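You operate a simulated robot arm through the tools that you are given. There is no shell and no other tool. Be economical: measure what you need, move in short steps, check, and stop when the job is done.

Carry out the task below with a simulated robot arm. There is one attempt and no reset: what you move stays moved.

TASK
Stake the leaning plant: seat the cane, clip it on and firm the soil with the tamper.
Fine: stand the tamper back where it stood.

It is judged by the outcome, as a careful person would: the job done as asked, and still so three seconds after it is handed in. It fails if anything else is knocked over, pushed out of place, dropped, spilled or broken.

THE ROBOT
A 6-joint arm with a two-finger parallel gripper, fixed in place. Base frame: the origin is at the foot of the arm, x ahead of it, y to its left, z up; the work surface is at about z = 0. Lengths are in mm, angles in degrees, forces in N, time in s.
With the tool pointing down near the work surface it reaches from about 140 to 580 mm from the base axis. Its first joint turns from -66.0 to 66.0 degrees. Payload 2.1 kg.
Tool frame: the origin (TCP) lies between the finger pads and is the grasp point; the fingertips stand 30 mm ahead of it; z points along the fingers, y is the line along which they close. The gripper opens to 94 mm. The fingers are 28 mm wide and 10 mm thick; the gripper's body (50 by 96 mm) begins 55 mm behind the TCP.
Orientation is that of the tool frame in the base frame, as a unit quaternion [x, y, z, w]. With the fingers straight down and closing along the base's y, the tool's x points along the base's -x, its y along +y and its z along -z.

THE INTERFACE
- The arm moves only by the tool play_rows. Its argument "motion" is a list of rows, each a list of 7 numbers: the shift along the tool's x, y, z in mm, then the turn, a rotation vector about the tool's x, y, z in degrees, then the finger opening in mm, from 0 to 94. In form: [[tx, ty, tz, rx, ry, rz, hand], ...]. A call has 1 to 20 rows; each row is the pose to reach, as a shift and turn from the pose commanded when the call began, along the tool's axes at that moment. A row lasts 0.2 s, in which the tool goes at most 50 mm and 8.6 degrees; a call with a longer step from one row to the next is refused whole, and so is a gripper value outside its range. A pose out of reach is approached as far as the arm can. The call stops where the force on the tool passes 70 N (or 10 N more than at its start, if that is more) or the arm is blocked; 0.2 s more then pass. The fingers move at their own pace (about 72 mm/s each) and stop on an object; they squeeze with about 36 N. The grip force told is the motor's: it shows also when the fingers shut on nothing. Time passes only in rows, and 0.2 s behind the last, so rows that repeat a pose let the fingers close. It gives the time, the measured TCP pose, the force on the tool (base axes), the opening and the grip force at its end, in the units of the frame above (readings bear some noise), and new pictures: "show" is both (left out), scene, wrist or none.
- Cameras (640 x 400 px; columns grow to the right, rows downward): "scene" is fixed at [61.2, -370.2, 503.5]; the picture's right is [0.75, -0.67, 0.00], its down [-0.25, -0.28, -0.93] and it looks along [0.62, 0.69, -0.37] (base axes); focal length 316 px, centre (320, 200). "wrist" rides on the gripper at [-37, 0, -58] in the tool frame; the picture's right is [0.00, -1.00, 0.00], its down [0.97, 0.00, -0.24] and it looks along [0.24, 0.00, 0.97] (tool axes); focal length 218 px, centre (320, 200).
- probe_pixels(camera, pixels): for up to 12 pixels [column, row] of the newest picture of that camera ("zoom" is the newest enlarged one), the place [x, y, z] in the base frame of the surface seen there, good to about 2 mm. No time passes.
- inspect(camera, box): a new picture of the part [left, top, right, bottom] of that camera's present view, enlarged. No time passes.
- close_job(): hands the job in; it is judged then, once.

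Work in short steps. Measure before you move; look again where a grasp or a placing could have gone wrong, and mend it. You have 80 turns and 120 pictures in all, the two below and enlarged ones among them. Open the gripper and draw the arm clear of the work before you hand the job in, unless the task says otherwise; then end with one line.

The tools are called after "Call:" by a JSON object that holds its "name" and its "arguments". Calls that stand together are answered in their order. play_rows: Moves the arm, as the interface text tells. Its arguments: {"type":"object","properties":{"motion":{"type":"array"},"show":{"type":"string","enum":["both","scene","wrist","none"]}},"required":["motion"]} The other tools are called the same way: probe_pixels (camera, pixels) gives the place of the surface under pixels of a picture; inspect (camera, box) takes an enlarged picture of a part of a camera's view; close_job () hands the job in.

At the start:

```text
time: 0.0
tool_pos: [250.2, -91.3, 365.4]
tool_rot: [0.001, 1.0, 0.0, 0.0]
wrist_force: [0.6, -0.8, 0.3]
width: 94.1
grip_force: 0.0
```

scene: 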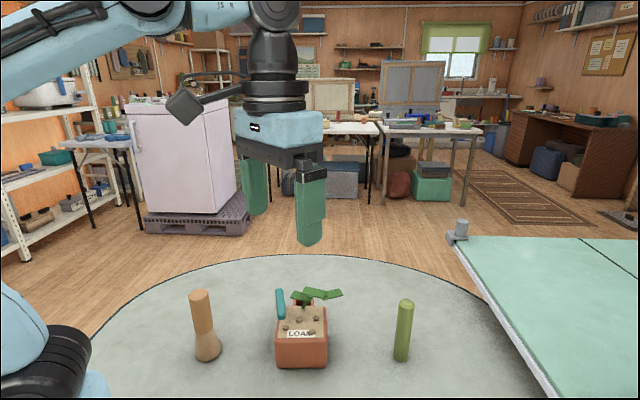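
wrist: 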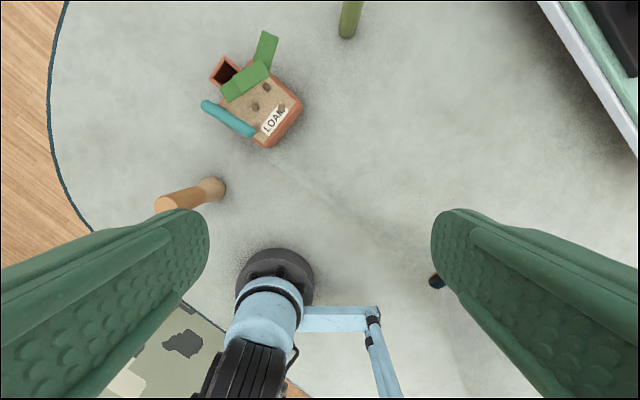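

The scene shows the tamper (~205,325), the pot (~302,335) with a teal clip, and a green cane (~403,330). I'll enlarge both views.

Call:
{"name": "inspect", "arguments": {"camera": "scene", "box": [170, 270, 430, 380]}}

Call:
{"name": "inspect", "arguments": {"camera": "wrist", "box": [140, 0, 380, 220]}}

```text
2.46 times, centred on (300, 325) of scene
```

zoom: 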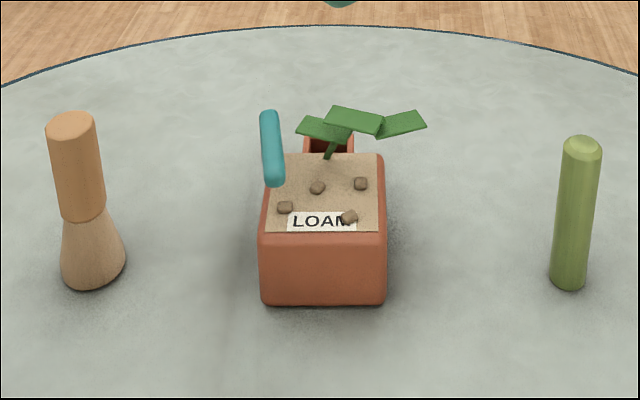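

```text
1.82 times, centred on (260, 110) of wrist
```

zoom: 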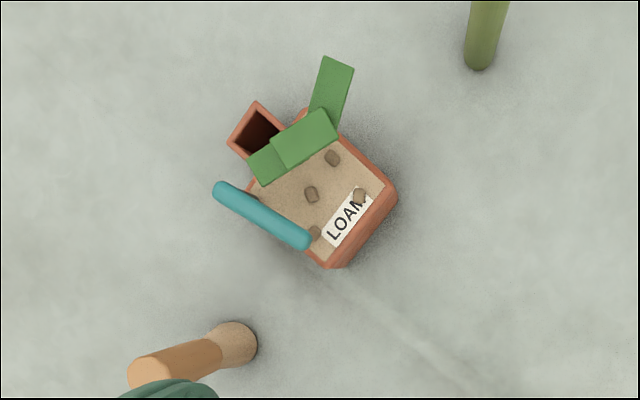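

The pot has a square socket at the back (cane sleeve) and a teal bar on one side that may be the clip. I'll measure these.

Call:
{"name": "probe_pixels", "arguments": {"camera": "zoom", "pixels": [[255, 102], [230, 142], [258, 132], [285, 125], [220, 187], [302, 243], [262, 215], [310, 205], [305, 110], [395, 190], [330, 265], [305, 140]]}}

Call:
{"name": "probe_pixels", "arguments": {"camera": "scene", "pixels": [[199, 293], [203, 330], [207, 355], [405, 302], [403, 330], [400, 358], [278, 292], [282, 318], [278, 320], [326, 320], [278, 364], [325, 364]]}}

```text
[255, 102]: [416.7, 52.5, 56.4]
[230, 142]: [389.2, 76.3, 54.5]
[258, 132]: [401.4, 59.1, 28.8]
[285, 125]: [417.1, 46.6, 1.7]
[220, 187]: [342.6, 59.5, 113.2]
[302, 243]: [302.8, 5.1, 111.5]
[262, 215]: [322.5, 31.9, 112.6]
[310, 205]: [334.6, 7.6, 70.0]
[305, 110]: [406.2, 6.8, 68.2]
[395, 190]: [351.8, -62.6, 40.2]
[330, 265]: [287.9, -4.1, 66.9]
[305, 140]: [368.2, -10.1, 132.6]
```

```text
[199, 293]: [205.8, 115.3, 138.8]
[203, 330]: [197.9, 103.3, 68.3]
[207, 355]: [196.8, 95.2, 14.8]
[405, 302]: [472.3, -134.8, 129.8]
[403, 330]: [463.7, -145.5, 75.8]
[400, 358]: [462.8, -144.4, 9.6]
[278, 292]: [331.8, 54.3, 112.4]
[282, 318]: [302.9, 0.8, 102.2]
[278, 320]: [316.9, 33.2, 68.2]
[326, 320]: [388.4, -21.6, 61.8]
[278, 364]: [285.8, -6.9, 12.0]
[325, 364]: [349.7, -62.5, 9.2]
```

The clip seems to be a bar at z≈105–113 along the pot's left side. I'll view it from the left with the tool tilted.

Call:
{"name": "play_rows", "arguments": {"motion": [[-17, 45, 5, 0, 0, 0, 94], [-34, 90, 10, 8, 0, 0, 94], [-50, 135, 15, 16, 0, 0, 94], [-67, 180, 20, 24, 0, 0, 94], [-84, 220, 25, 32, 0, 0, 94], [-100, 260, 35, 40, 0, 0, 94], [-110, 280, 45, 45, 0, 0, 94]]}}

```text
time: 1.6
tool_pos: [375.5, 171.4, 320.3]
tool_rot: [-0.003, 0.927, -0.376, 0.011]
wrist_force: [-0.3, 0.8, -0.8]
width: 94.0
grip_force: 0.0
out of reach, approached as far as the arm can: row 7
```

scene: 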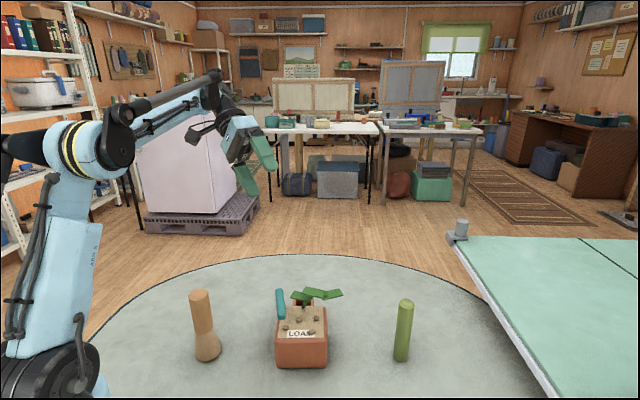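
wrist: 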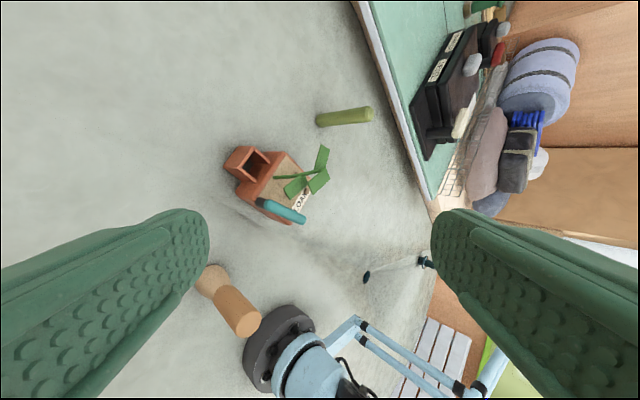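

Call:
{"name": "inspect", "arguments": {"camera": "wrist", "box": [210, 120, 350, 240]}}

```text
3.33 times, centred on (280, 180) of wrist
```

zoom: 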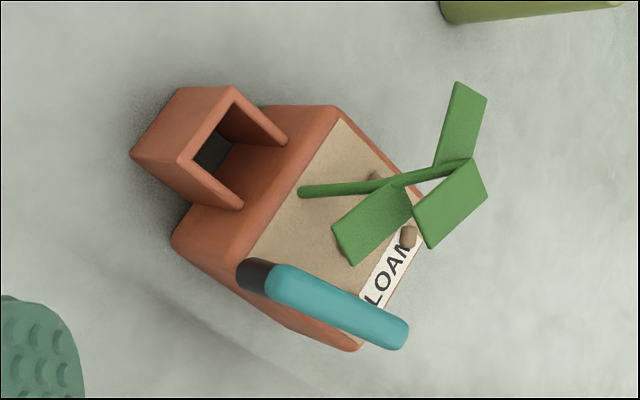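

Call:
{"name": "probe_pixels", "arguments": {"camera": "zoom", "pixels": [[250, 275], [275, 275], [400, 335], [340, 305], [175, 92], [232, 90], [135, 155], [185, 160], [240, 205], [285, 140], [305, 192], [405, 180]]}}

Call:
{"name": "inspect", "arguments": {"camera": "wrist", "box": [240, 175, 320, 235]}}

```text
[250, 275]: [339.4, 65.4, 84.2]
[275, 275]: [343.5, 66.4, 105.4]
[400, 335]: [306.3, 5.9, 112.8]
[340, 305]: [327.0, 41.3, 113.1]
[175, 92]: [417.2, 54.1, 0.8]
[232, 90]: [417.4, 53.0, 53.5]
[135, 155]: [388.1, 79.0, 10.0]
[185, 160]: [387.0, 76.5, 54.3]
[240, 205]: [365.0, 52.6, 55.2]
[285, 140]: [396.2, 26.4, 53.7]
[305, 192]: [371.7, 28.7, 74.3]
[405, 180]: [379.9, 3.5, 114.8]
```

```text
6.67 times, centred on (280, 205) of wrist
```

zoom: 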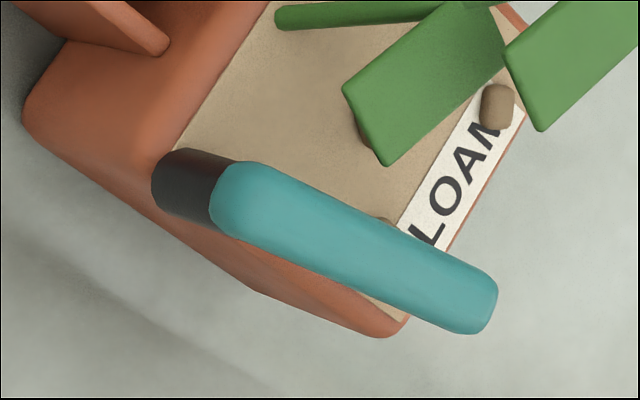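

The dark post (~340,58) at the pot's back-left corner carries the teal lever, which looks like it swings about a vertical axis toward the stem and cane. I'll go above the socket to measure its opening.

Call:
{"name": "play_rows", "arguments": {"motion": [[-7, -7, 25, -7.4, 0, 0, 94], [-13, -14, 51, -14.8, 0, 0, 94], [-20, -21, 76, -22, 0, 0, 94], [-26, -28, 102, -29.5, 0, 0, 94], [-33, -35, 127, -37, 0, 0, 94], [-40, -42, 153, -44.5, 0, 0, 94]], "show": "wrist"}}

```text
time: 3.0
tool_pos: [416.1, 32.1, 241.8]
tool_rot: [0.001, 1.0, -0.005, 0.001]
wrist_force: [0.2, 0.6, -0.3]
width: 94.1
grip_force: 0.2
```

wrist: 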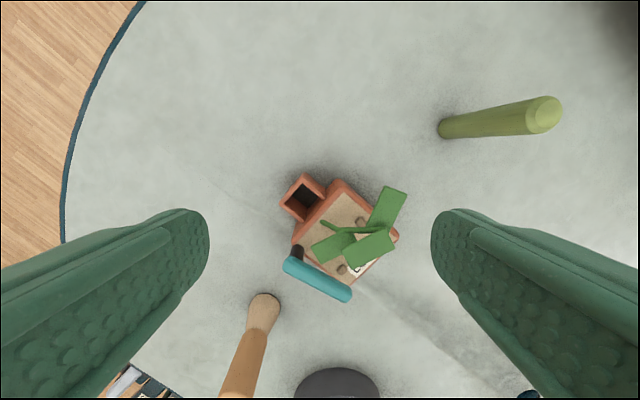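

Call:
{"name": "inspect", "arguments": {"camera": "wrist", "box": [265, 165, 409, 309]}}

```text
2.78 times, centred on (337, 237) of wrist
```

zoom: 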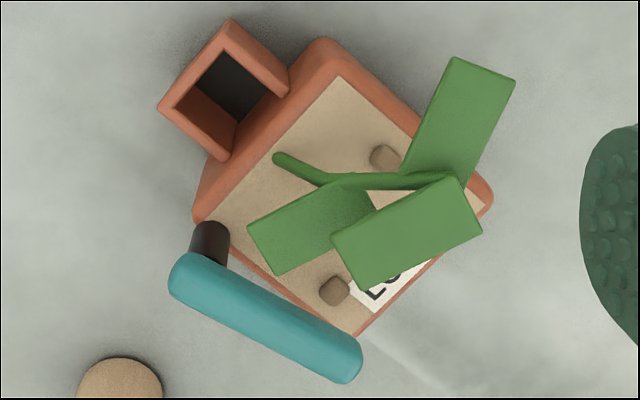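

Call:
{"name": "probe_pixels", "arguments": {"camera": "zoom", "pixels": [[228, 85], [231, 24], [165, 104], [222, 155], [285, 85], [224, 44], [177, 108], [262, 58], [200, 62], [195, 132], [210, 240], [275, 155]]}}

Call:
{"name": "inspect", "arguments": {"camera": "wrist", "box": [295, 165, 345, 215]}}

```text
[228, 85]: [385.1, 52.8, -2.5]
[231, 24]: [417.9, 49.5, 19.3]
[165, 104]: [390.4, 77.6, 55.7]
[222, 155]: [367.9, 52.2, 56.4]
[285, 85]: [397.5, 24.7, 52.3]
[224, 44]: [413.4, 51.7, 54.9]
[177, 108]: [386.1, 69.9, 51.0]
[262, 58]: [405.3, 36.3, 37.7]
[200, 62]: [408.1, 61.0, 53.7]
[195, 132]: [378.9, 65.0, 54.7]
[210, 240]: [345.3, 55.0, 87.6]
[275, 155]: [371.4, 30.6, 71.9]
```

```text
8.00 times, centred on (320, 190) of wrist
```

zoom: 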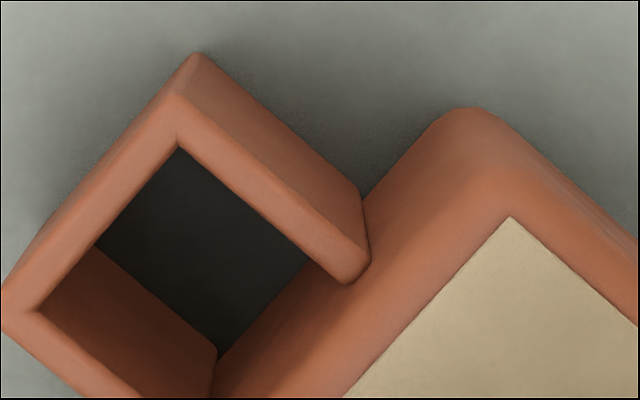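

Socket inner centre ≈ (391, 49.5), ~32 mm square, floor ≈ 0. Next I measure the cane with the wrist view (top at ~545,112) more closely.

Call:
{"name": "inspect", "arguments": {"camera": "scene", "box": [375, 285, 435, 370]}}

Call:
{"name": "probe_pixels", "arguments": {"camera": "wrist", "pixels": [[545, 112], [545, 100], [545, 126], [490, 122], [450, 128], [480, 112], [483, 135]]}}

```text
4.71 times, centred on (405, 328) of scene
```

zoom: 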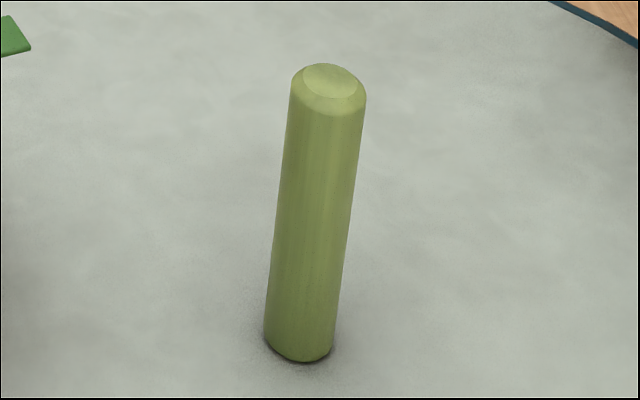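

```text
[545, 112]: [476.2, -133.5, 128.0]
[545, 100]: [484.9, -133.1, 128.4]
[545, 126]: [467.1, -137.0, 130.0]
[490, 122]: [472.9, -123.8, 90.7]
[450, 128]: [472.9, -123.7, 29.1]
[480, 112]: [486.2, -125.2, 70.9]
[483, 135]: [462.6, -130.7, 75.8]
```

The cane's cross-section might be a rounded square; I'll view it from above.

Call:
{"name": "play_rows", "arguments": {"motion": [[-16, -42, 0, 0, 0, 0, 94], [-32, -84, 0, 0, 0, 0, 94], [-48, -126, 0, 0, 0, 0, 94], [-60, -166, 0, -0.5, 0, 0, 94], [-60, -166, 0, -0.5, 0, 0, 94]], "show": "wrist"}}

Call:
{"name": "inspect", "arguments": {"camera": "wrist", "box": [260, 120, 388, 200]}}

```text
time: 4.2
tool_pos: [477.2, -134.0, 243.6]
tool_rot: [0.001, 1.0, -0.001, 0.0]
wrist_force: [-1.1, 0.8, 0.0]
width: 94.1
grip_force: 0.2
```

wrist: 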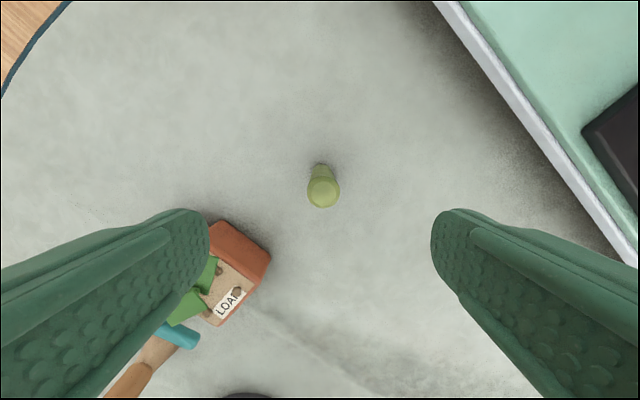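

```text
5.00 times, centred on (324, 160) of wrist
```

zoom: 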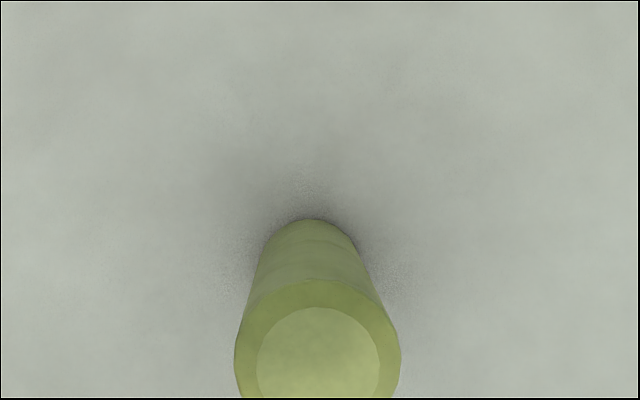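

The cane is round, ~27 mm across, centred ≈ (476.5, −135.5). I rotate the tool by 49° so the fingers will close along the pot's back edge, then descend with open fingers to grip at z≈105.

Call:
{"name": "play_rows", "arguments": {"motion": [[0, 0, 0, 0, 0, -8.2, 94], [0, 0, 0, 0, 0, -16.4, 94], [0, 0, 0, 0, 0, -24.6, 94], [0, 0, 0, 0, 0, -32.8, 94], [0, 0, 0, 0, 0, -41, 94], [0, 0, 0, 0, 0, -49, 94], [0, 0, 0, 0, 0, -49, 94]], "show": "wrist"}}

```text
time: 5.8
tool_pos: [475.1, -132.5, 242.6]
tool_rot: [-0.415, 0.91, -0.001, -0.001]
wrist_force: [0.4, 1.8, -0.4]
width: 94.0
grip_force: 0.1
```

wrist: 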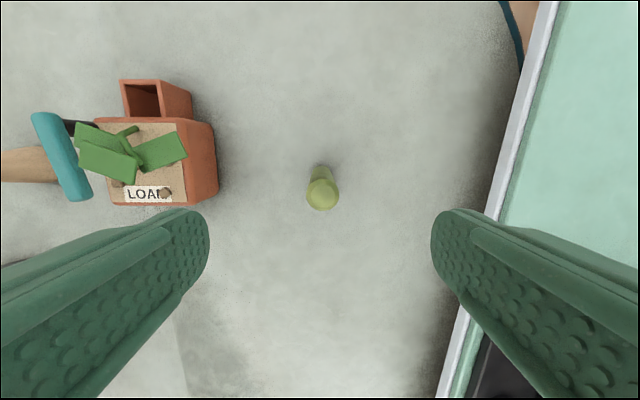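

Call:
{"name": "play_rows", "arguments": {"motion": [[1.3, -3, 40, 0, 0, 0, 94], [1.3, -3, 80, 0, 0, 0, 94], [1.3, -3, 115, 0, 0, 0, 94], [1.3, -3, 137.5, 0, 0, 0, 94], [1.3, -3, 137.5, 0, 0, 0, 94]]}}

```text
time: 7.0
tool_pos: [476.8, -135.9, 106.0]
tool_rot: [-0.415, 0.91, -0.001, -0.001]
wrist_force: [-0.6, 0.2, -0.1]
width: 93.8
grip_force: 0.1
```

scene: 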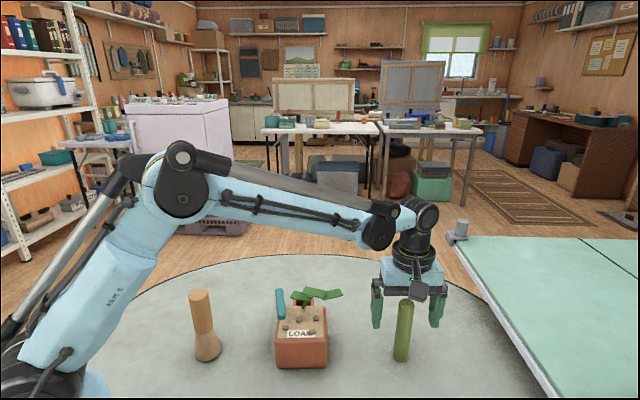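
wrist: 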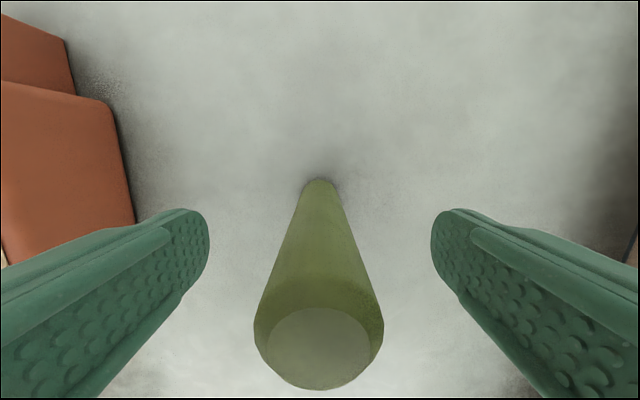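

The cane is centred between the fingers (column ~319). Closing.

Call:
{"name": "play_rows", "arguments": {"motion": [[0, 0, 0, 0, 0, 0, 60], [0, 0, 0, 0, 0, 0, 30], [0, 0, 0, 0, 0, 0, 15], [0, 0, 0, 0, 0, 0, 15], [0, 0, 0, 0, 0, 0, 15]], "show": "wrist"}}

```text
time: 8.2
tool_pos: [476.8, -136.2, 105.5]
tool_rot: [-0.413, 0.911, -0.001, 0.0]
wrist_force: [0.7, 0.5, 0.5]
width: 26.9
grip_force: 36.1
```

wrist: 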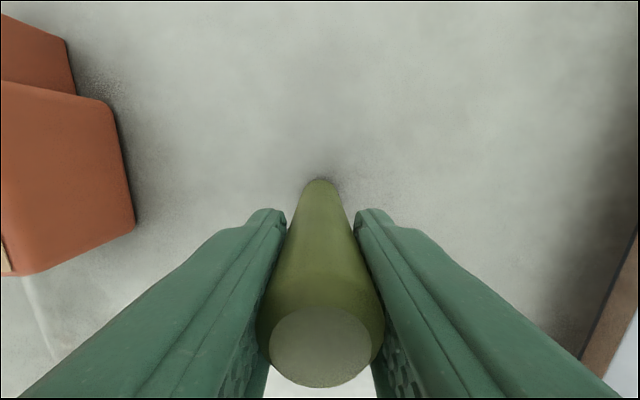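

Gripped (width 26.9). Lift 150 mm and carry it over the socket.

Call:
{"name": "play_rows", "arguments": {"motion": [[0, 0, -40, 0, 0, 0, 15], [0, 0, -85, 0, 0, 0, 15], [0, 0, -130, 0, 0, 0, 15], [0, 0, -145, 0, 0, 0, 15], [-17, 37, -145, 0, 0, 0, 15], [-34, 75, -145, 0, 0, 0, 15], [-50, 112, -145, 0, 0, 0, 15], [-67, 149, -145, 0, 0, 0, 15], [-84, 186.5, -145, 0, 0, 0, 15], [-84, 186.5, -145, 0, 0, 0, 15], [-84, 186.5, -145, 0, 0, 0, 15]]}}

```text
time: 10.6
tool_pos: [389.8, 50.3, 250.5]
tool_rot: [-0.413, 0.911, -0.002, -0.001]
wrist_force: [0.5, 0.9, -1.6]
width: 27.0
grip_force: 36.2
```

scene: 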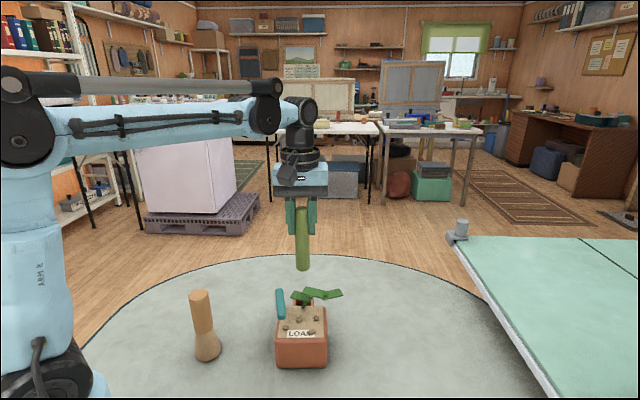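
wrist: 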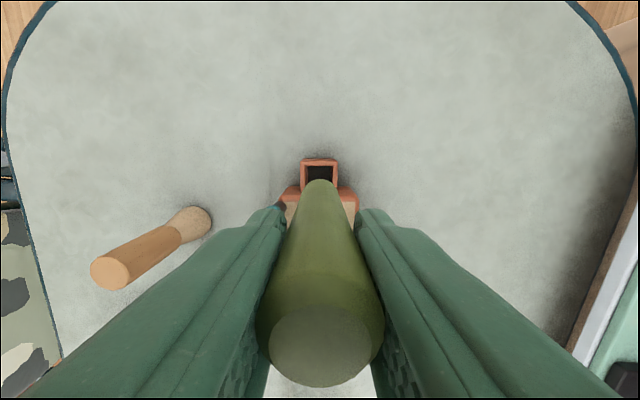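

Laterally aligned (socket cols ~302–337, cane bottom ~320). Lower to just above the rim and check.

Call:
{"name": "play_rows", "arguments": {"motion": [[0, 0, 40, 0, 0, 0, 15], [0, 0, 78, 0, 0, 0, 15], [0, 0, 78, 0, 0, 0, 15]], "show": "wrist"}}

Call:
{"name": "inspect", "arguments": {"camera": "wrist", "box": [256, 120, 384, 200]}}

Call:
{"name": "inspect", "arguments": {"camera": "scene", "box": [256, 250, 368, 320]}}

```text
time: 11.4
tool_pos: [392.3, 49.8, 171.7]
tool_rot: [-0.414, 0.91, -0.001, 0.0]
wrist_force: [0.5, 0.6, -1.2]
width: 27.0
grip_force: 35.6
```

wrist: 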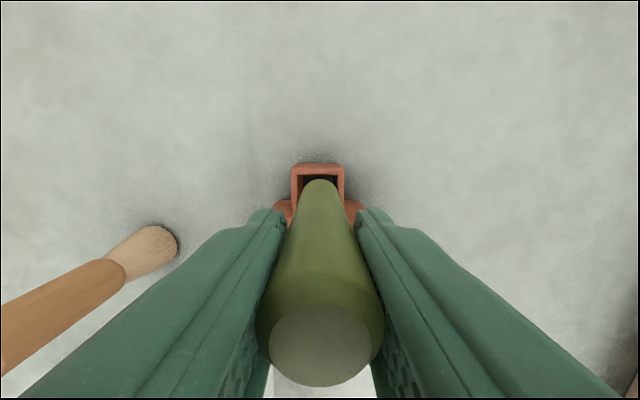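

```text
5.00 times, centred on (320, 160) of wrist
```

zoom: 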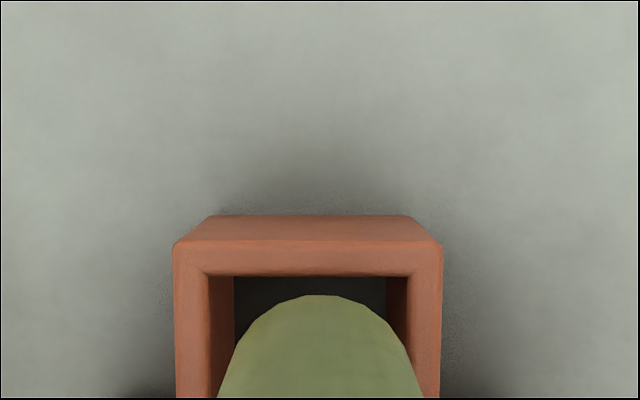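

```text
5.71 times, centred on (312, 285) of scene
```

zoom: 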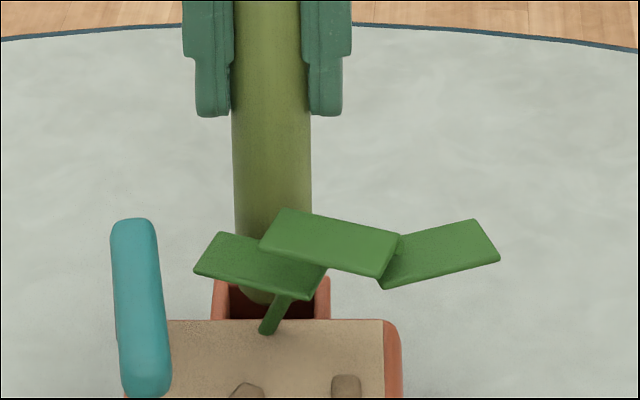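

The cane sits ~2 mm right and ~2 mm too far back relative to the socket; I correct by +2/+2 mm in the tool frame and lower in.

Call:
{"name": "play_rows", "arguments": {"motion": [[2, 2, 0, 0, 0, 0, 15], [2, 2, 6, 0, 0, 0, 15], [2, 2, 14, 0, 0, 0, 15], [2, 2, 25, 0, 0, 0, 15], [2, 2, 25, 0, 0, 0, 15]]}}

Call:
{"name": "inspect", "arguments": {"camera": "wrist", "box": [256, 120, 384, 200]}}

```text
time: 12.6
tool_pos: [390.1, 50.5, 147.9]
tool_rot: [-0.414, 0.91, -0.001, 0.0]
wrist_force: [-0.3, -0.7, -2.2]
width: 26.9
grip_force: 36.4
```

scene: 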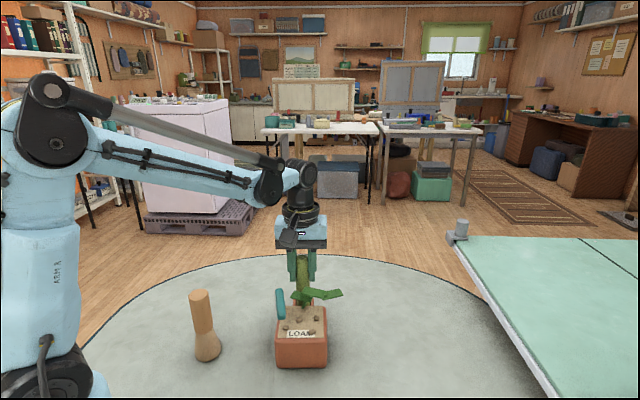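
wrist: 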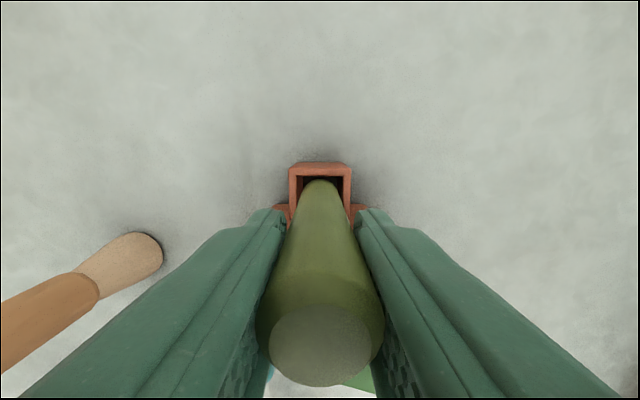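

```text
5.00 times, centred on (320, 160) of wrist
```

zoom: 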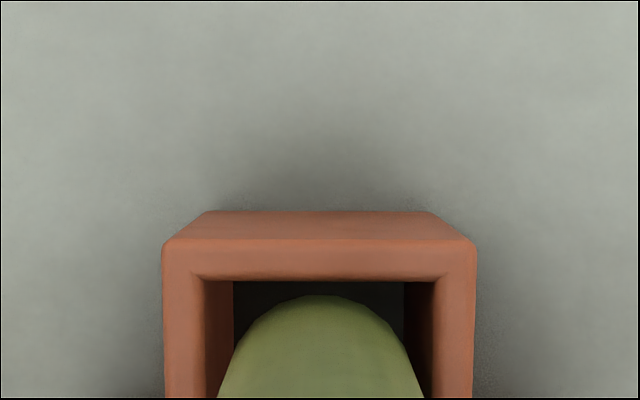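

Centred and inside the socket mouth. Checking leaf clearance to fingers before the rest.

Call:
{"name": "inspect", "arguments": {"camera": "scene", "box": [256, 250, 368, 320]}}

Call:
{"name": "probe_pixels", "arguments": {"camera": "scene", "pixels": [[292, 296], [296, 291], [312, 298], [306, 288], [303, 292], [324, 293], [340, 291], [338, 296], [291, 275], [313, 275]]}}

```text
5.71 times, centred on (312, 285) of scene
```

zoom: 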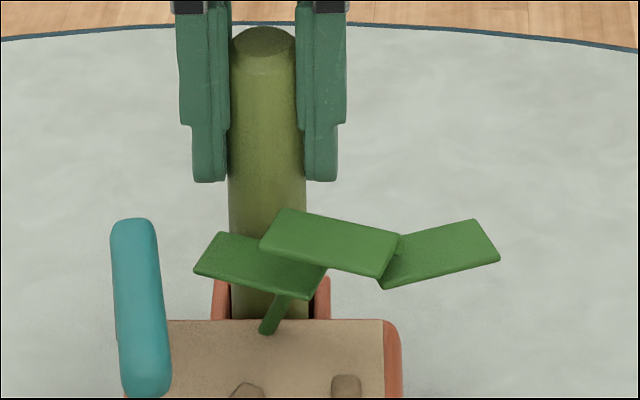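

```text
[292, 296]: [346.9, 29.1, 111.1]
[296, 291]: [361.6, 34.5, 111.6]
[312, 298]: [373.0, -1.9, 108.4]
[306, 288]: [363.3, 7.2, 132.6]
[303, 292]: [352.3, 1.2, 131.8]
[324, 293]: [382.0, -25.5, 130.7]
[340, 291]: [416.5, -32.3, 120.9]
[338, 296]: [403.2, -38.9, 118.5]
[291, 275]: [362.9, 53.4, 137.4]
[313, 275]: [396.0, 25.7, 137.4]
```

Clearance is fine (leaf ~17 mm ahead of the fingers). Lowering to the floor of the socket.

Call:
{"name": "play_rows", "arguments": {"motion": [[0, 0, 12, 0, 0, 0, 15], [0, 0, 24, 0, 0, 0, 15], [0, 0, 34, 0, 0, 0, 15], [0, 0, 39, 0, 0, 0, 15], [0, 0, 41, 0, 0, 0, 15], [0, 0, 43, 0, 0, 0, 15], [0, 0, 43, 0, 0, 0, 15]]}}

```text
time: 14.2
tool_pos: [390.1, 47.8, 104.9]
tool_rot: [-0.415, 0.91, 0.0, 0.0]
wrist_force: [-0.5, -0.7, 31.1]
width: 27.1
grip_force: 35.8
```

scene: 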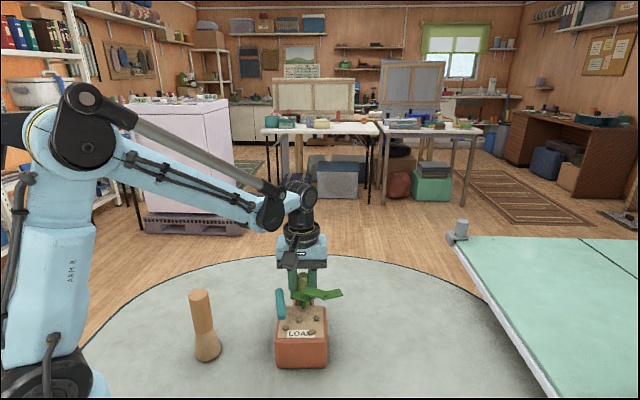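
wrist: 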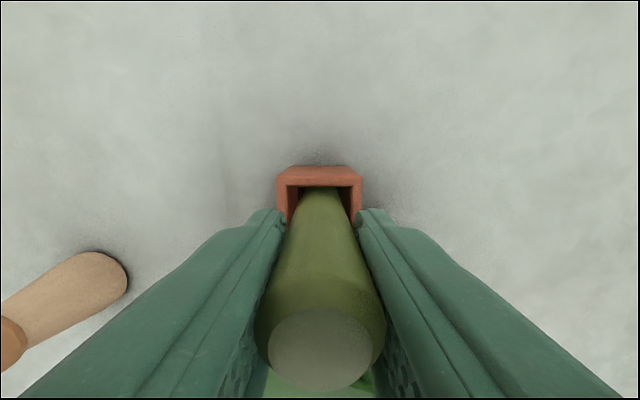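

The cane is on the floor (31 N up, z matches the pick height). Ease 1.5 mm, release partly and rise.

Call:
{"name": "play_rows", "arguments": {"motion": [[0, 0, -1.5, 0, 0, 0, 15], [0, 0, -1.5, 0, 0, 0, 30], [0, 0, -1.5, 0, 0, 0, 44], [0, 0, -1.5, 0, 0, 0, 44], [0, 0, -20, 0, 0, 0, 44], [0, 0, -45, 0, 0, 0, 44], [0, 0, -90, 0, 0, 0, 44], [0, 0, -120, 0, 0, 0, 44]]}}

Call:
{"name": "inspect", "arguments": {"camera": "scene", "box": [240, 260, 368, 370]}}

```text
time: 16.0
tool_pos: [388.5, 49.6, 224.3]
tool_rot: [-0.414, 0.91, -0.001, -0.001]
wrist_force: [0.5, -0.5, 0.9]
width: 44.0
grip_force: 0.1
```

scene: 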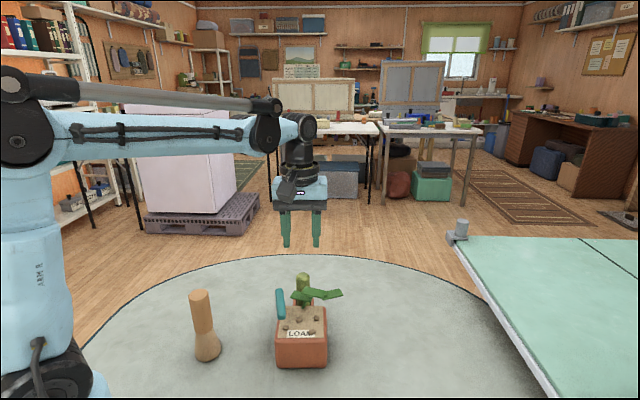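
wrist: 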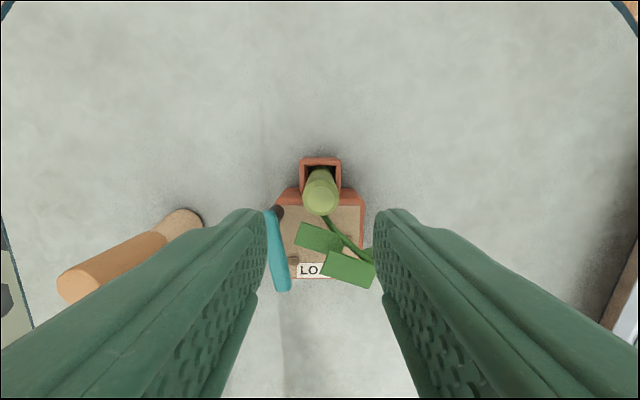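

```text
3.64 times, centred on (304, 315) of scene
```

zoom: 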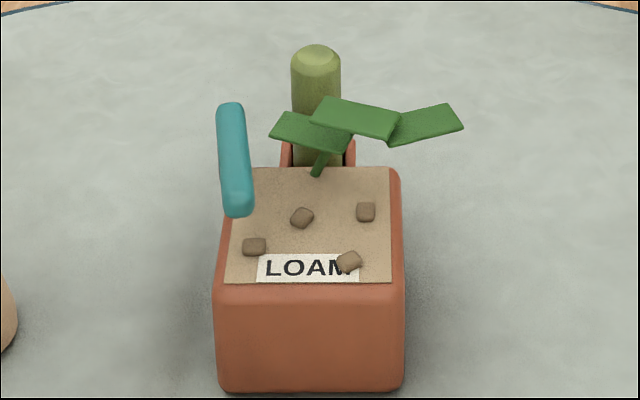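

The cane stands in its socket. Now I close the fingers and bring them down left of the lever (pot-frame position u≈−27, v≈−38 from the pivot), tips at z≈88.

Call:
{"name": "play_rows", "arguments": {"motion": [[0, 0, 0, 0, 0, 0, 20], [25, 28, 0, 0, 0, 0, 0], [50, 55, 0, 0, 0, 0, 0], [63, 69, 0, 0, 0, 0, 0], [63, 69, 40, 0, 0, 0, 0], [63, 69, 80, 0, 0, 0, 0], [63, 69, 106, 0, 0, 0, 0], [63, 69, 106, 0, 0, 0, 0]]}}

Call:
{"name": "inspect", "arguments": {"camera": "scene", "box": [240, 250, 368, 370]}}

```text
time: 17.8
tool_pos: [295.8, 44.9, 118.9]
tool_rot: [-0.414, 0.91, -0.001, 0.0]
wrist_force: [-0.1, -0.4, -0.4]
width: 0.2
grip_force: 33.5
```

scene: 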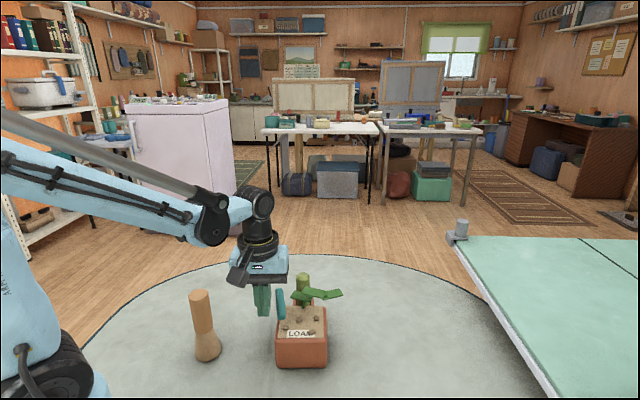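
wrist: 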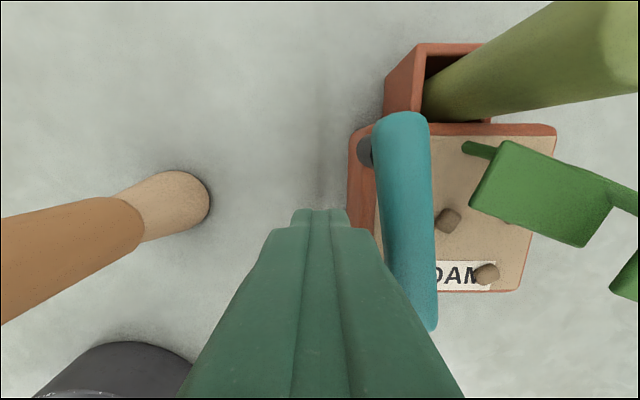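

```text
3.33 times, centred on (304, 310) of scene
```

zoom: 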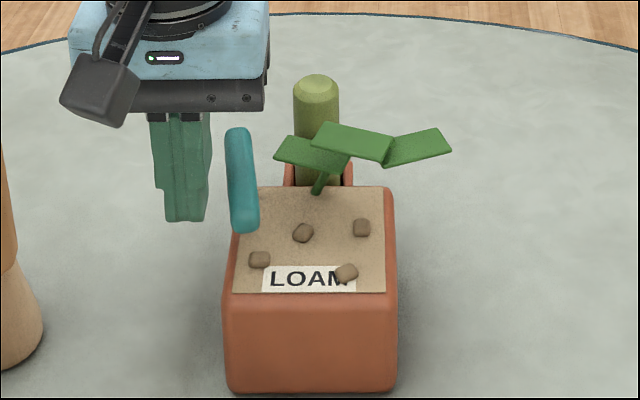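

The finger is left of the lever. I'll push the lever inward along an arc in a first small test swing.

Call:
{"name": "play_rows", "arguments": {"motion": [[0.3, -5, 0, 0, 0, 0, 0], [0.3, -10, 0, 0, 0, 0, 0], [1.8, -13.5, 0, 0, 0, 0, 0], [3.3, -16.5, 0, 0, 0, 0, 0], [4.3, -20.5, 0, 0, 0, 0, 0], [5.2, -24, 0, 0, 0, 0, 0]]}}

Call:
{"name": "inspect", "arguments": {"camera": "scene", "box": [240, 250, 368, 370]}}

```text
time: 19.2
tool_pos: [311.2, 28.0, 118.8]
tool_rot: [-0.414, 0.91, -0.001, 0.0]
wrist_force: [-2.3, 2.1, 0.3]
width: 0.0
grip_force: 33.0
```

scene: 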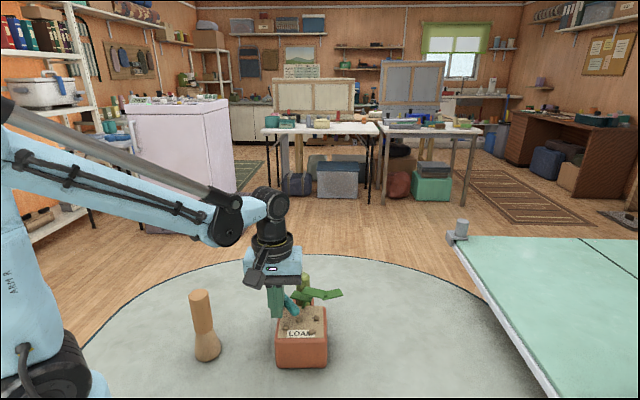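
wrist: 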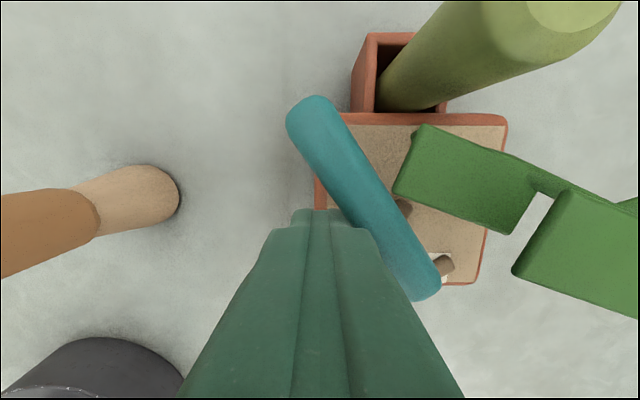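

```text
3.33 times, centred on (304, 310) of scene
```

zoom: 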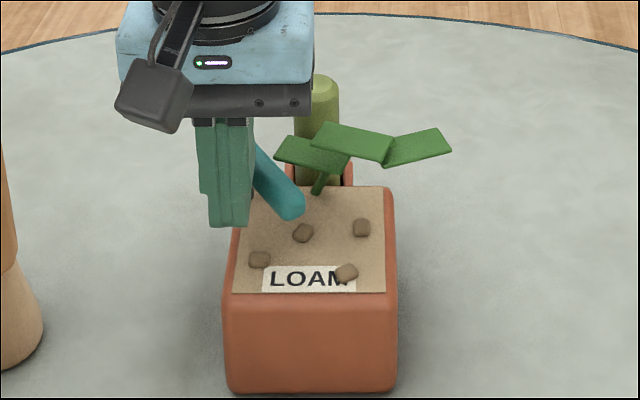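

The lever swings freely (~3 N). Continue to about −24°.

Call:
{"name": "play_rows", "arguments": {"motion": [[0.1, -4.5, 0, 0, 0, 0, 0], [0.1, -8.5, 0, 0, 0, 0, 0], [-1, -13, 0, 0, 0, 0, 0], [-2, -17.4, 0, 0, 0, 0, 0], [-4, -22, 0, 0, 0, 0, 0], [-6.4, -26.1, 0, 0, 0, 0, 0]]}}

Call:
{"name": "inspect", "arguments": {"camera": "scene", "box": [240, 250, 368, 370]}}

```text
time: 20.6
tool_pos: [333.2, 14.8, 118.6]
tool_rot: [-0.413, 0.911, -0.001, 0.0]
wrist_force: [-2.2, 0.7, -0.2]
width: 0.0
grip_force: 33.8
```

scene: 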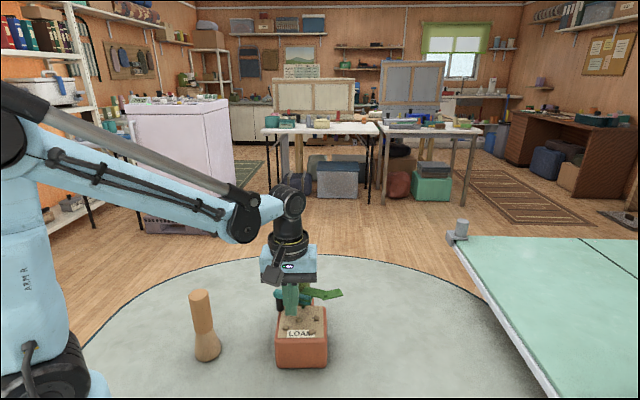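
wrist: 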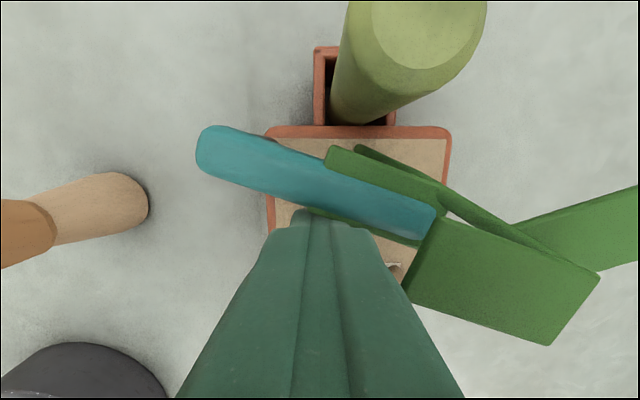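

```text
3.33 times, centred on (304, 310) of scene
```

zoom: 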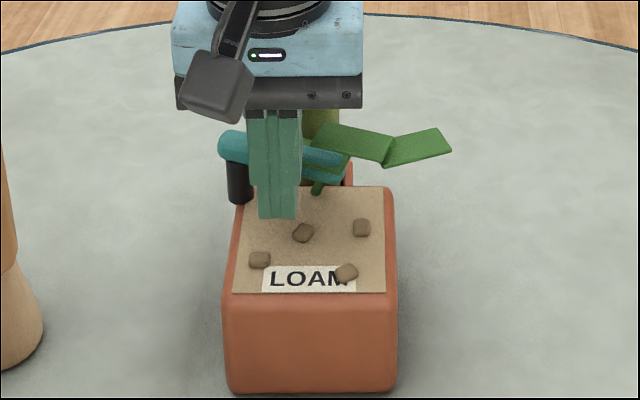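

The lever is at about −17°. Continue slowly toward the cane, watching force.

Call:
{"name": "play_rows", "arguments": {"motion": [[-3.5, -4, 0, 0, 0, 0, 0], [-7.1, -7.6, 0, 0, 0, 0, 0], [-10, -9.5, 0, 0, 0, 0, 0], [-13, -11.4, 0, 0, 0, 0, 0], [-13, -11.4, 0, 0, 0, 0, 0]]}}

Call:
{"name": "inspect", "arguments": {"camera": "scene", "box": [240, 250, 368, 370]}}

```text
time: 21.8
tool_pos: [350.4, 18.0, 118.8]
tool_rot: [-0.414, 0.91, -0.001, 0.0]
wrist_force: [-4.8, -5.9, 3.7]
width: 0.2
grip_force: 33.4
```

scene: 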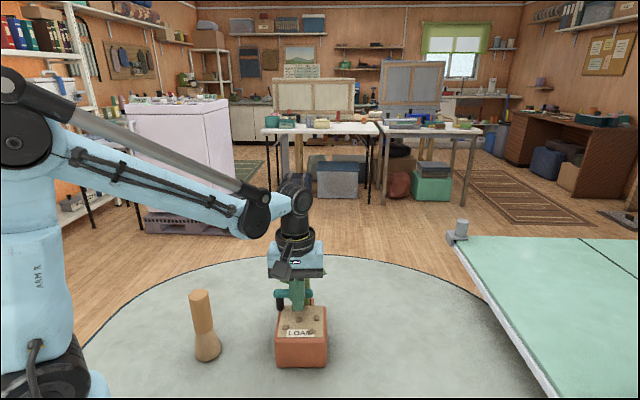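
wrist: 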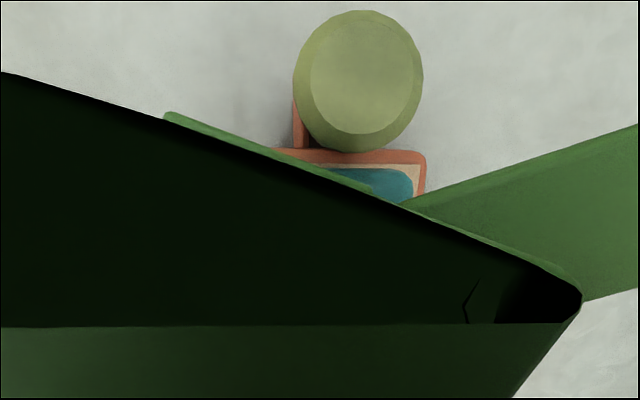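

```text
3.33 times, centred on (304, 310) of scene
```

zoom: 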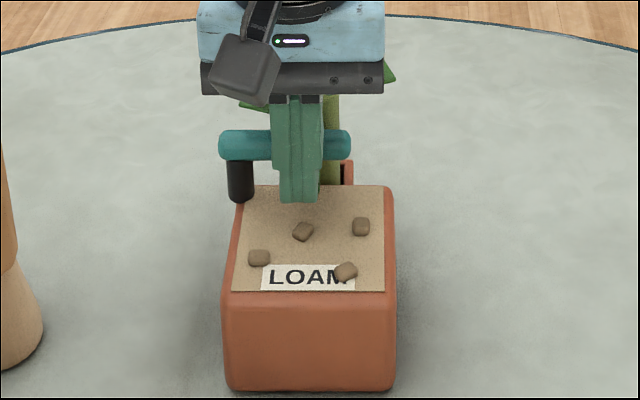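

The plant has sprung upright and the lever lies across. I nudge 2–3 mm more to see if it is at its stop.

Call:
{"name": "play_rows", "arguments": {"motion": [[-1, -0.7, 0, 0, 0, 0, 0], [-2, -1.4, 0, 0, 0, 0, 0], [-2.5, -1.4, 0, 0, 0, 0, 0], [-2.5, -1.4, 0, 0, 0, 0, 0]], "show": "none"}}

```text
time: 22.8
tool_pos: [353.9, 18.4, 118.7]
tool_rot: [-0.414, 0.91, -0.002, -0.001]
wrist_force: [-4.4, -5.9, 2.6]
width: 0.0
grip_force: 33.1
```

Call:
{"name": "play_rows", "arguments": {"motion": [[5, 0, 0, 0, 0, 0, 0], [25, 0, 0, 0, 0, 0, 0], [60, 0, 0, 0, 0, 0, 0], [90, 20, -20, 0, 0, 0, 0], [90, 40, -60, 0, 0, 0, 0], [90, 40, -110, 0, 0, 0, 0], [90, 40, -110, 0, 0, 0, 0]]}}

Call:
{"name": "inspect", "arguments": {"camera": "scene", "box": [240, 250, 368, 370]}}

Call:
{"name": "inspect", "arguments": {"camera": "wrist", "box": [240, 0, 400, 150]}}

```text
time: 24.4
tool_pos: [263.6, -22.9, 229.4]
tool_rot: [-0.414, 0.91, 0.0, 0.0]
wrist_force: [0.0, 0.0, 0.2]
width: 0.1
grip_force: 33.3
```

scene: 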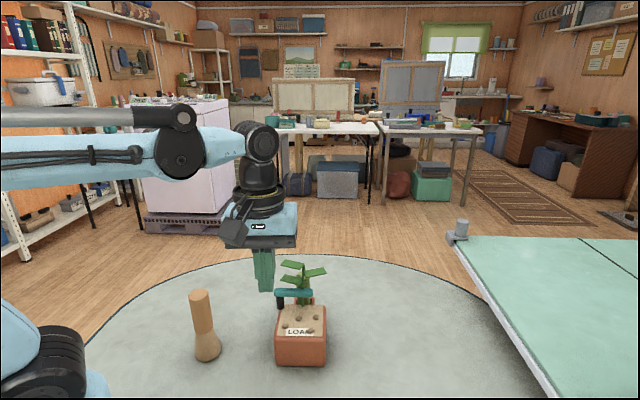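
wrist: 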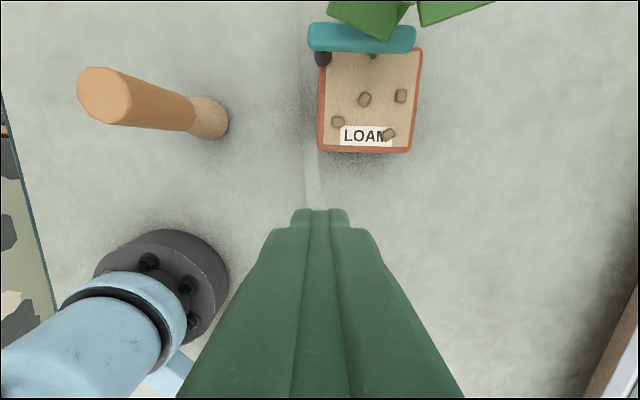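

```text
3.33 times, centred on (304, 310) of scene
```

zoom: 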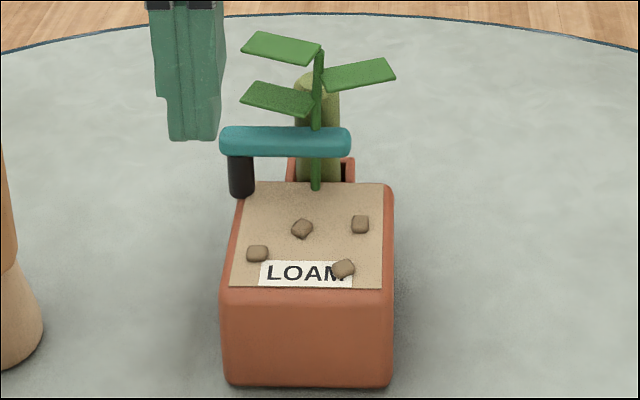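

```text
2.67 times, centred on (320, 75) of wrist
```

zoom: 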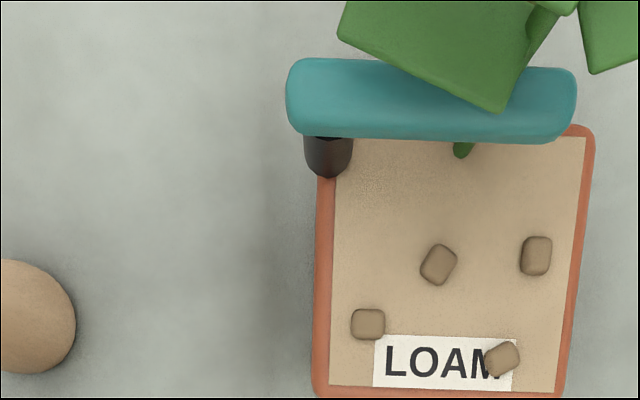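

The plant stands upright, clipped to the cane. Now the tamper: measure its position and the clods/soil, plus check the pot's position.

Call:
{"name": "probe_pixels", "arguments": {"camera": "wrist", "pixels": [[105, 97], [80, 97], [128, 97], [105, 120], [228, 120], [205, 138], [365, 98], [402, 95], [338, 122], [388, 134], [380, 80], [350, 80]]}}

Call:
{"name": "probe_pixels", "arguments": {"camera": "scene", "pixels": [[199, 293], [192, 293], [206, 293], [207, 355], [195, 350], [219, 346], [278, 362], [325, 362], [281, 363], [322, 363], [302, 338], [304, 275]]}}

Call:
{"name": "inspect", "arguments": {"camera": "scene", "box": [150, 280, 260, 370]}}

```text
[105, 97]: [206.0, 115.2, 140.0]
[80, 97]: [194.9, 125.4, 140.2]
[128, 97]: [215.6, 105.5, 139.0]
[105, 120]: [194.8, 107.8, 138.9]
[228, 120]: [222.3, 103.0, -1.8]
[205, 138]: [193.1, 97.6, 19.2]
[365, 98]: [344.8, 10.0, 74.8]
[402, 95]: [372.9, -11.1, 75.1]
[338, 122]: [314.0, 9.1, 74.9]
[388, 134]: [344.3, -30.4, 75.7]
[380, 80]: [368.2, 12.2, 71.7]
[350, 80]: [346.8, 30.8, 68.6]
```

```text
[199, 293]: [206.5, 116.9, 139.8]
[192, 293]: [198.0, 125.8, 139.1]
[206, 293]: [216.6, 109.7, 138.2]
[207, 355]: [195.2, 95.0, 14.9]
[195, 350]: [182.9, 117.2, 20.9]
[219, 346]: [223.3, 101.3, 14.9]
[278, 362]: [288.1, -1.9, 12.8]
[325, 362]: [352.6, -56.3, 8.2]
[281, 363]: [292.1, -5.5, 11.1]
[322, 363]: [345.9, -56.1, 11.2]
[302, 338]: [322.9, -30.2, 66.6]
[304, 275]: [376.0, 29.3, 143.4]
```

```text
4.44 times, centred on (205, 325) of scene
```

zoom: 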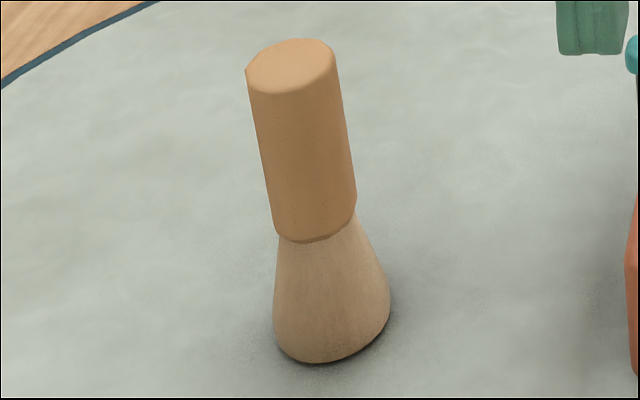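

Call:
{"name": "play_rows", "arguments": {"motion": [[-17, 33, -10, 0, 0, 0, 30], [-34, 67, -20, 0, 0, 0, 60], [-50, 100, -25, 0, 0, 0, 94], [-67, 133, -25, 0, 0, 0, 94], [-67, 133, -25, 0, 0, 0, 94]]}}

Call:
{"name": "inspect", "arguments": {"camera": "wrist", "box": [256, 130, 384, 230]}}

```text
time: 25.6
tool_pos: [209.0, 115.0, 254.0]
tool_rot: [-0.414, 0.91, -0.001, 0.0]
wrist_force: [-0.6, 0.1, -0.1]
width: 93.7
grip_force: 0.1
```

scene: 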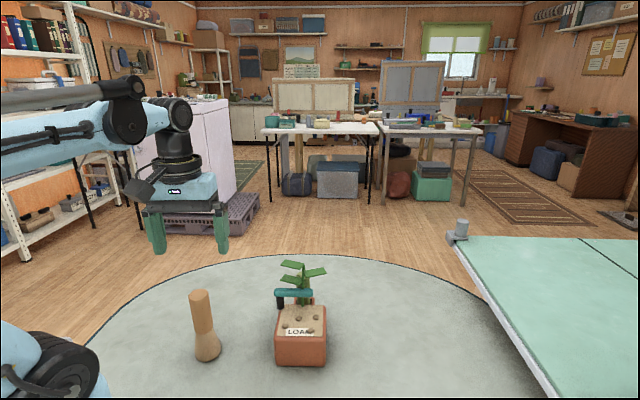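
wrist: 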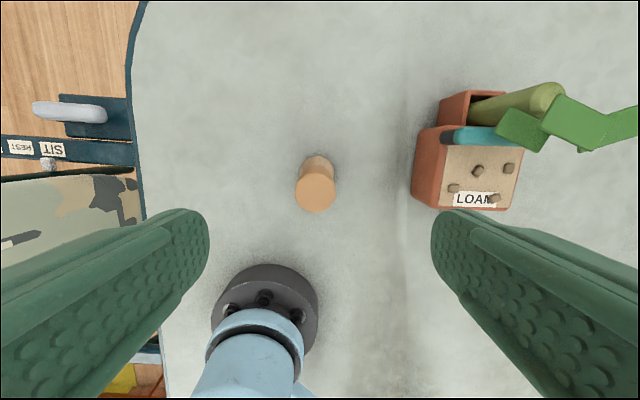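

```text
4.00 times, centred on (320, 180) of wrist
```

zoom: 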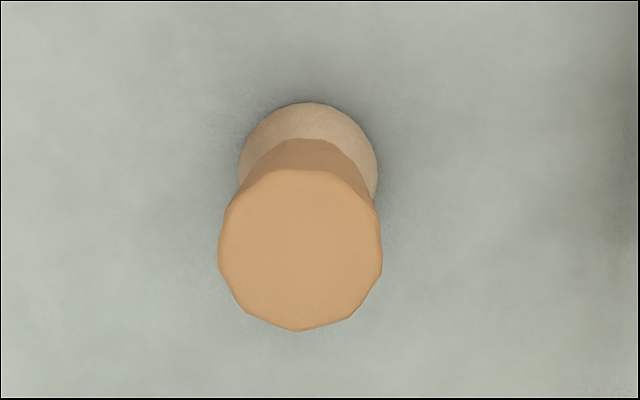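

The tamper is round: axis ≈ (206.4, 118), handle Ø33, foot Ø48, height 139.5. I descend around the handle and grip at z≈112.

Call:
{"name": "play_rows", "arguments": {"motion": [[-0.6, 3.9, 40, 0, 0, 0, 94], [-0.6, 3.9, 80, 0, 0, 0, 94], [-0.6, 3.9, 120, 0, 0, 0, 94], [-0.6, 3.9, 142, 0, 0, 0, 94], [-0.6, 3.9, 142, 0, 0, 0, 94]]}}

```text
time: 26.8
tool_pos: [206.3, 116.5, 109.2]
tool_rot: [-0.413, 0.911, -0.001, 0.0]
wrist_force: [-0.3, 0.9, -0.3]
width: 94.0
grip_force: 0.2
```

scene: 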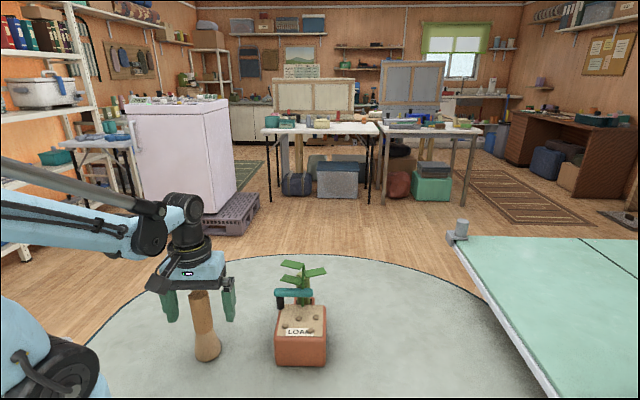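
wrist: 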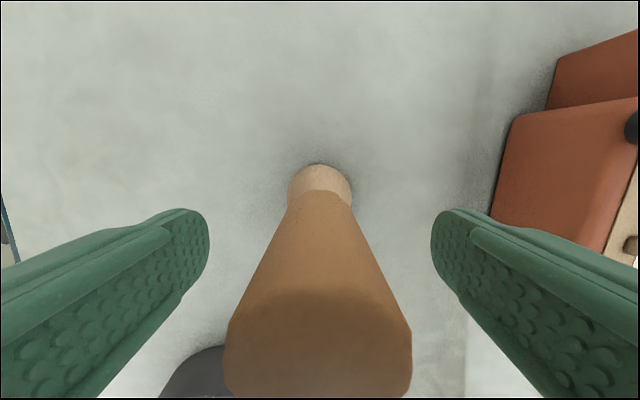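

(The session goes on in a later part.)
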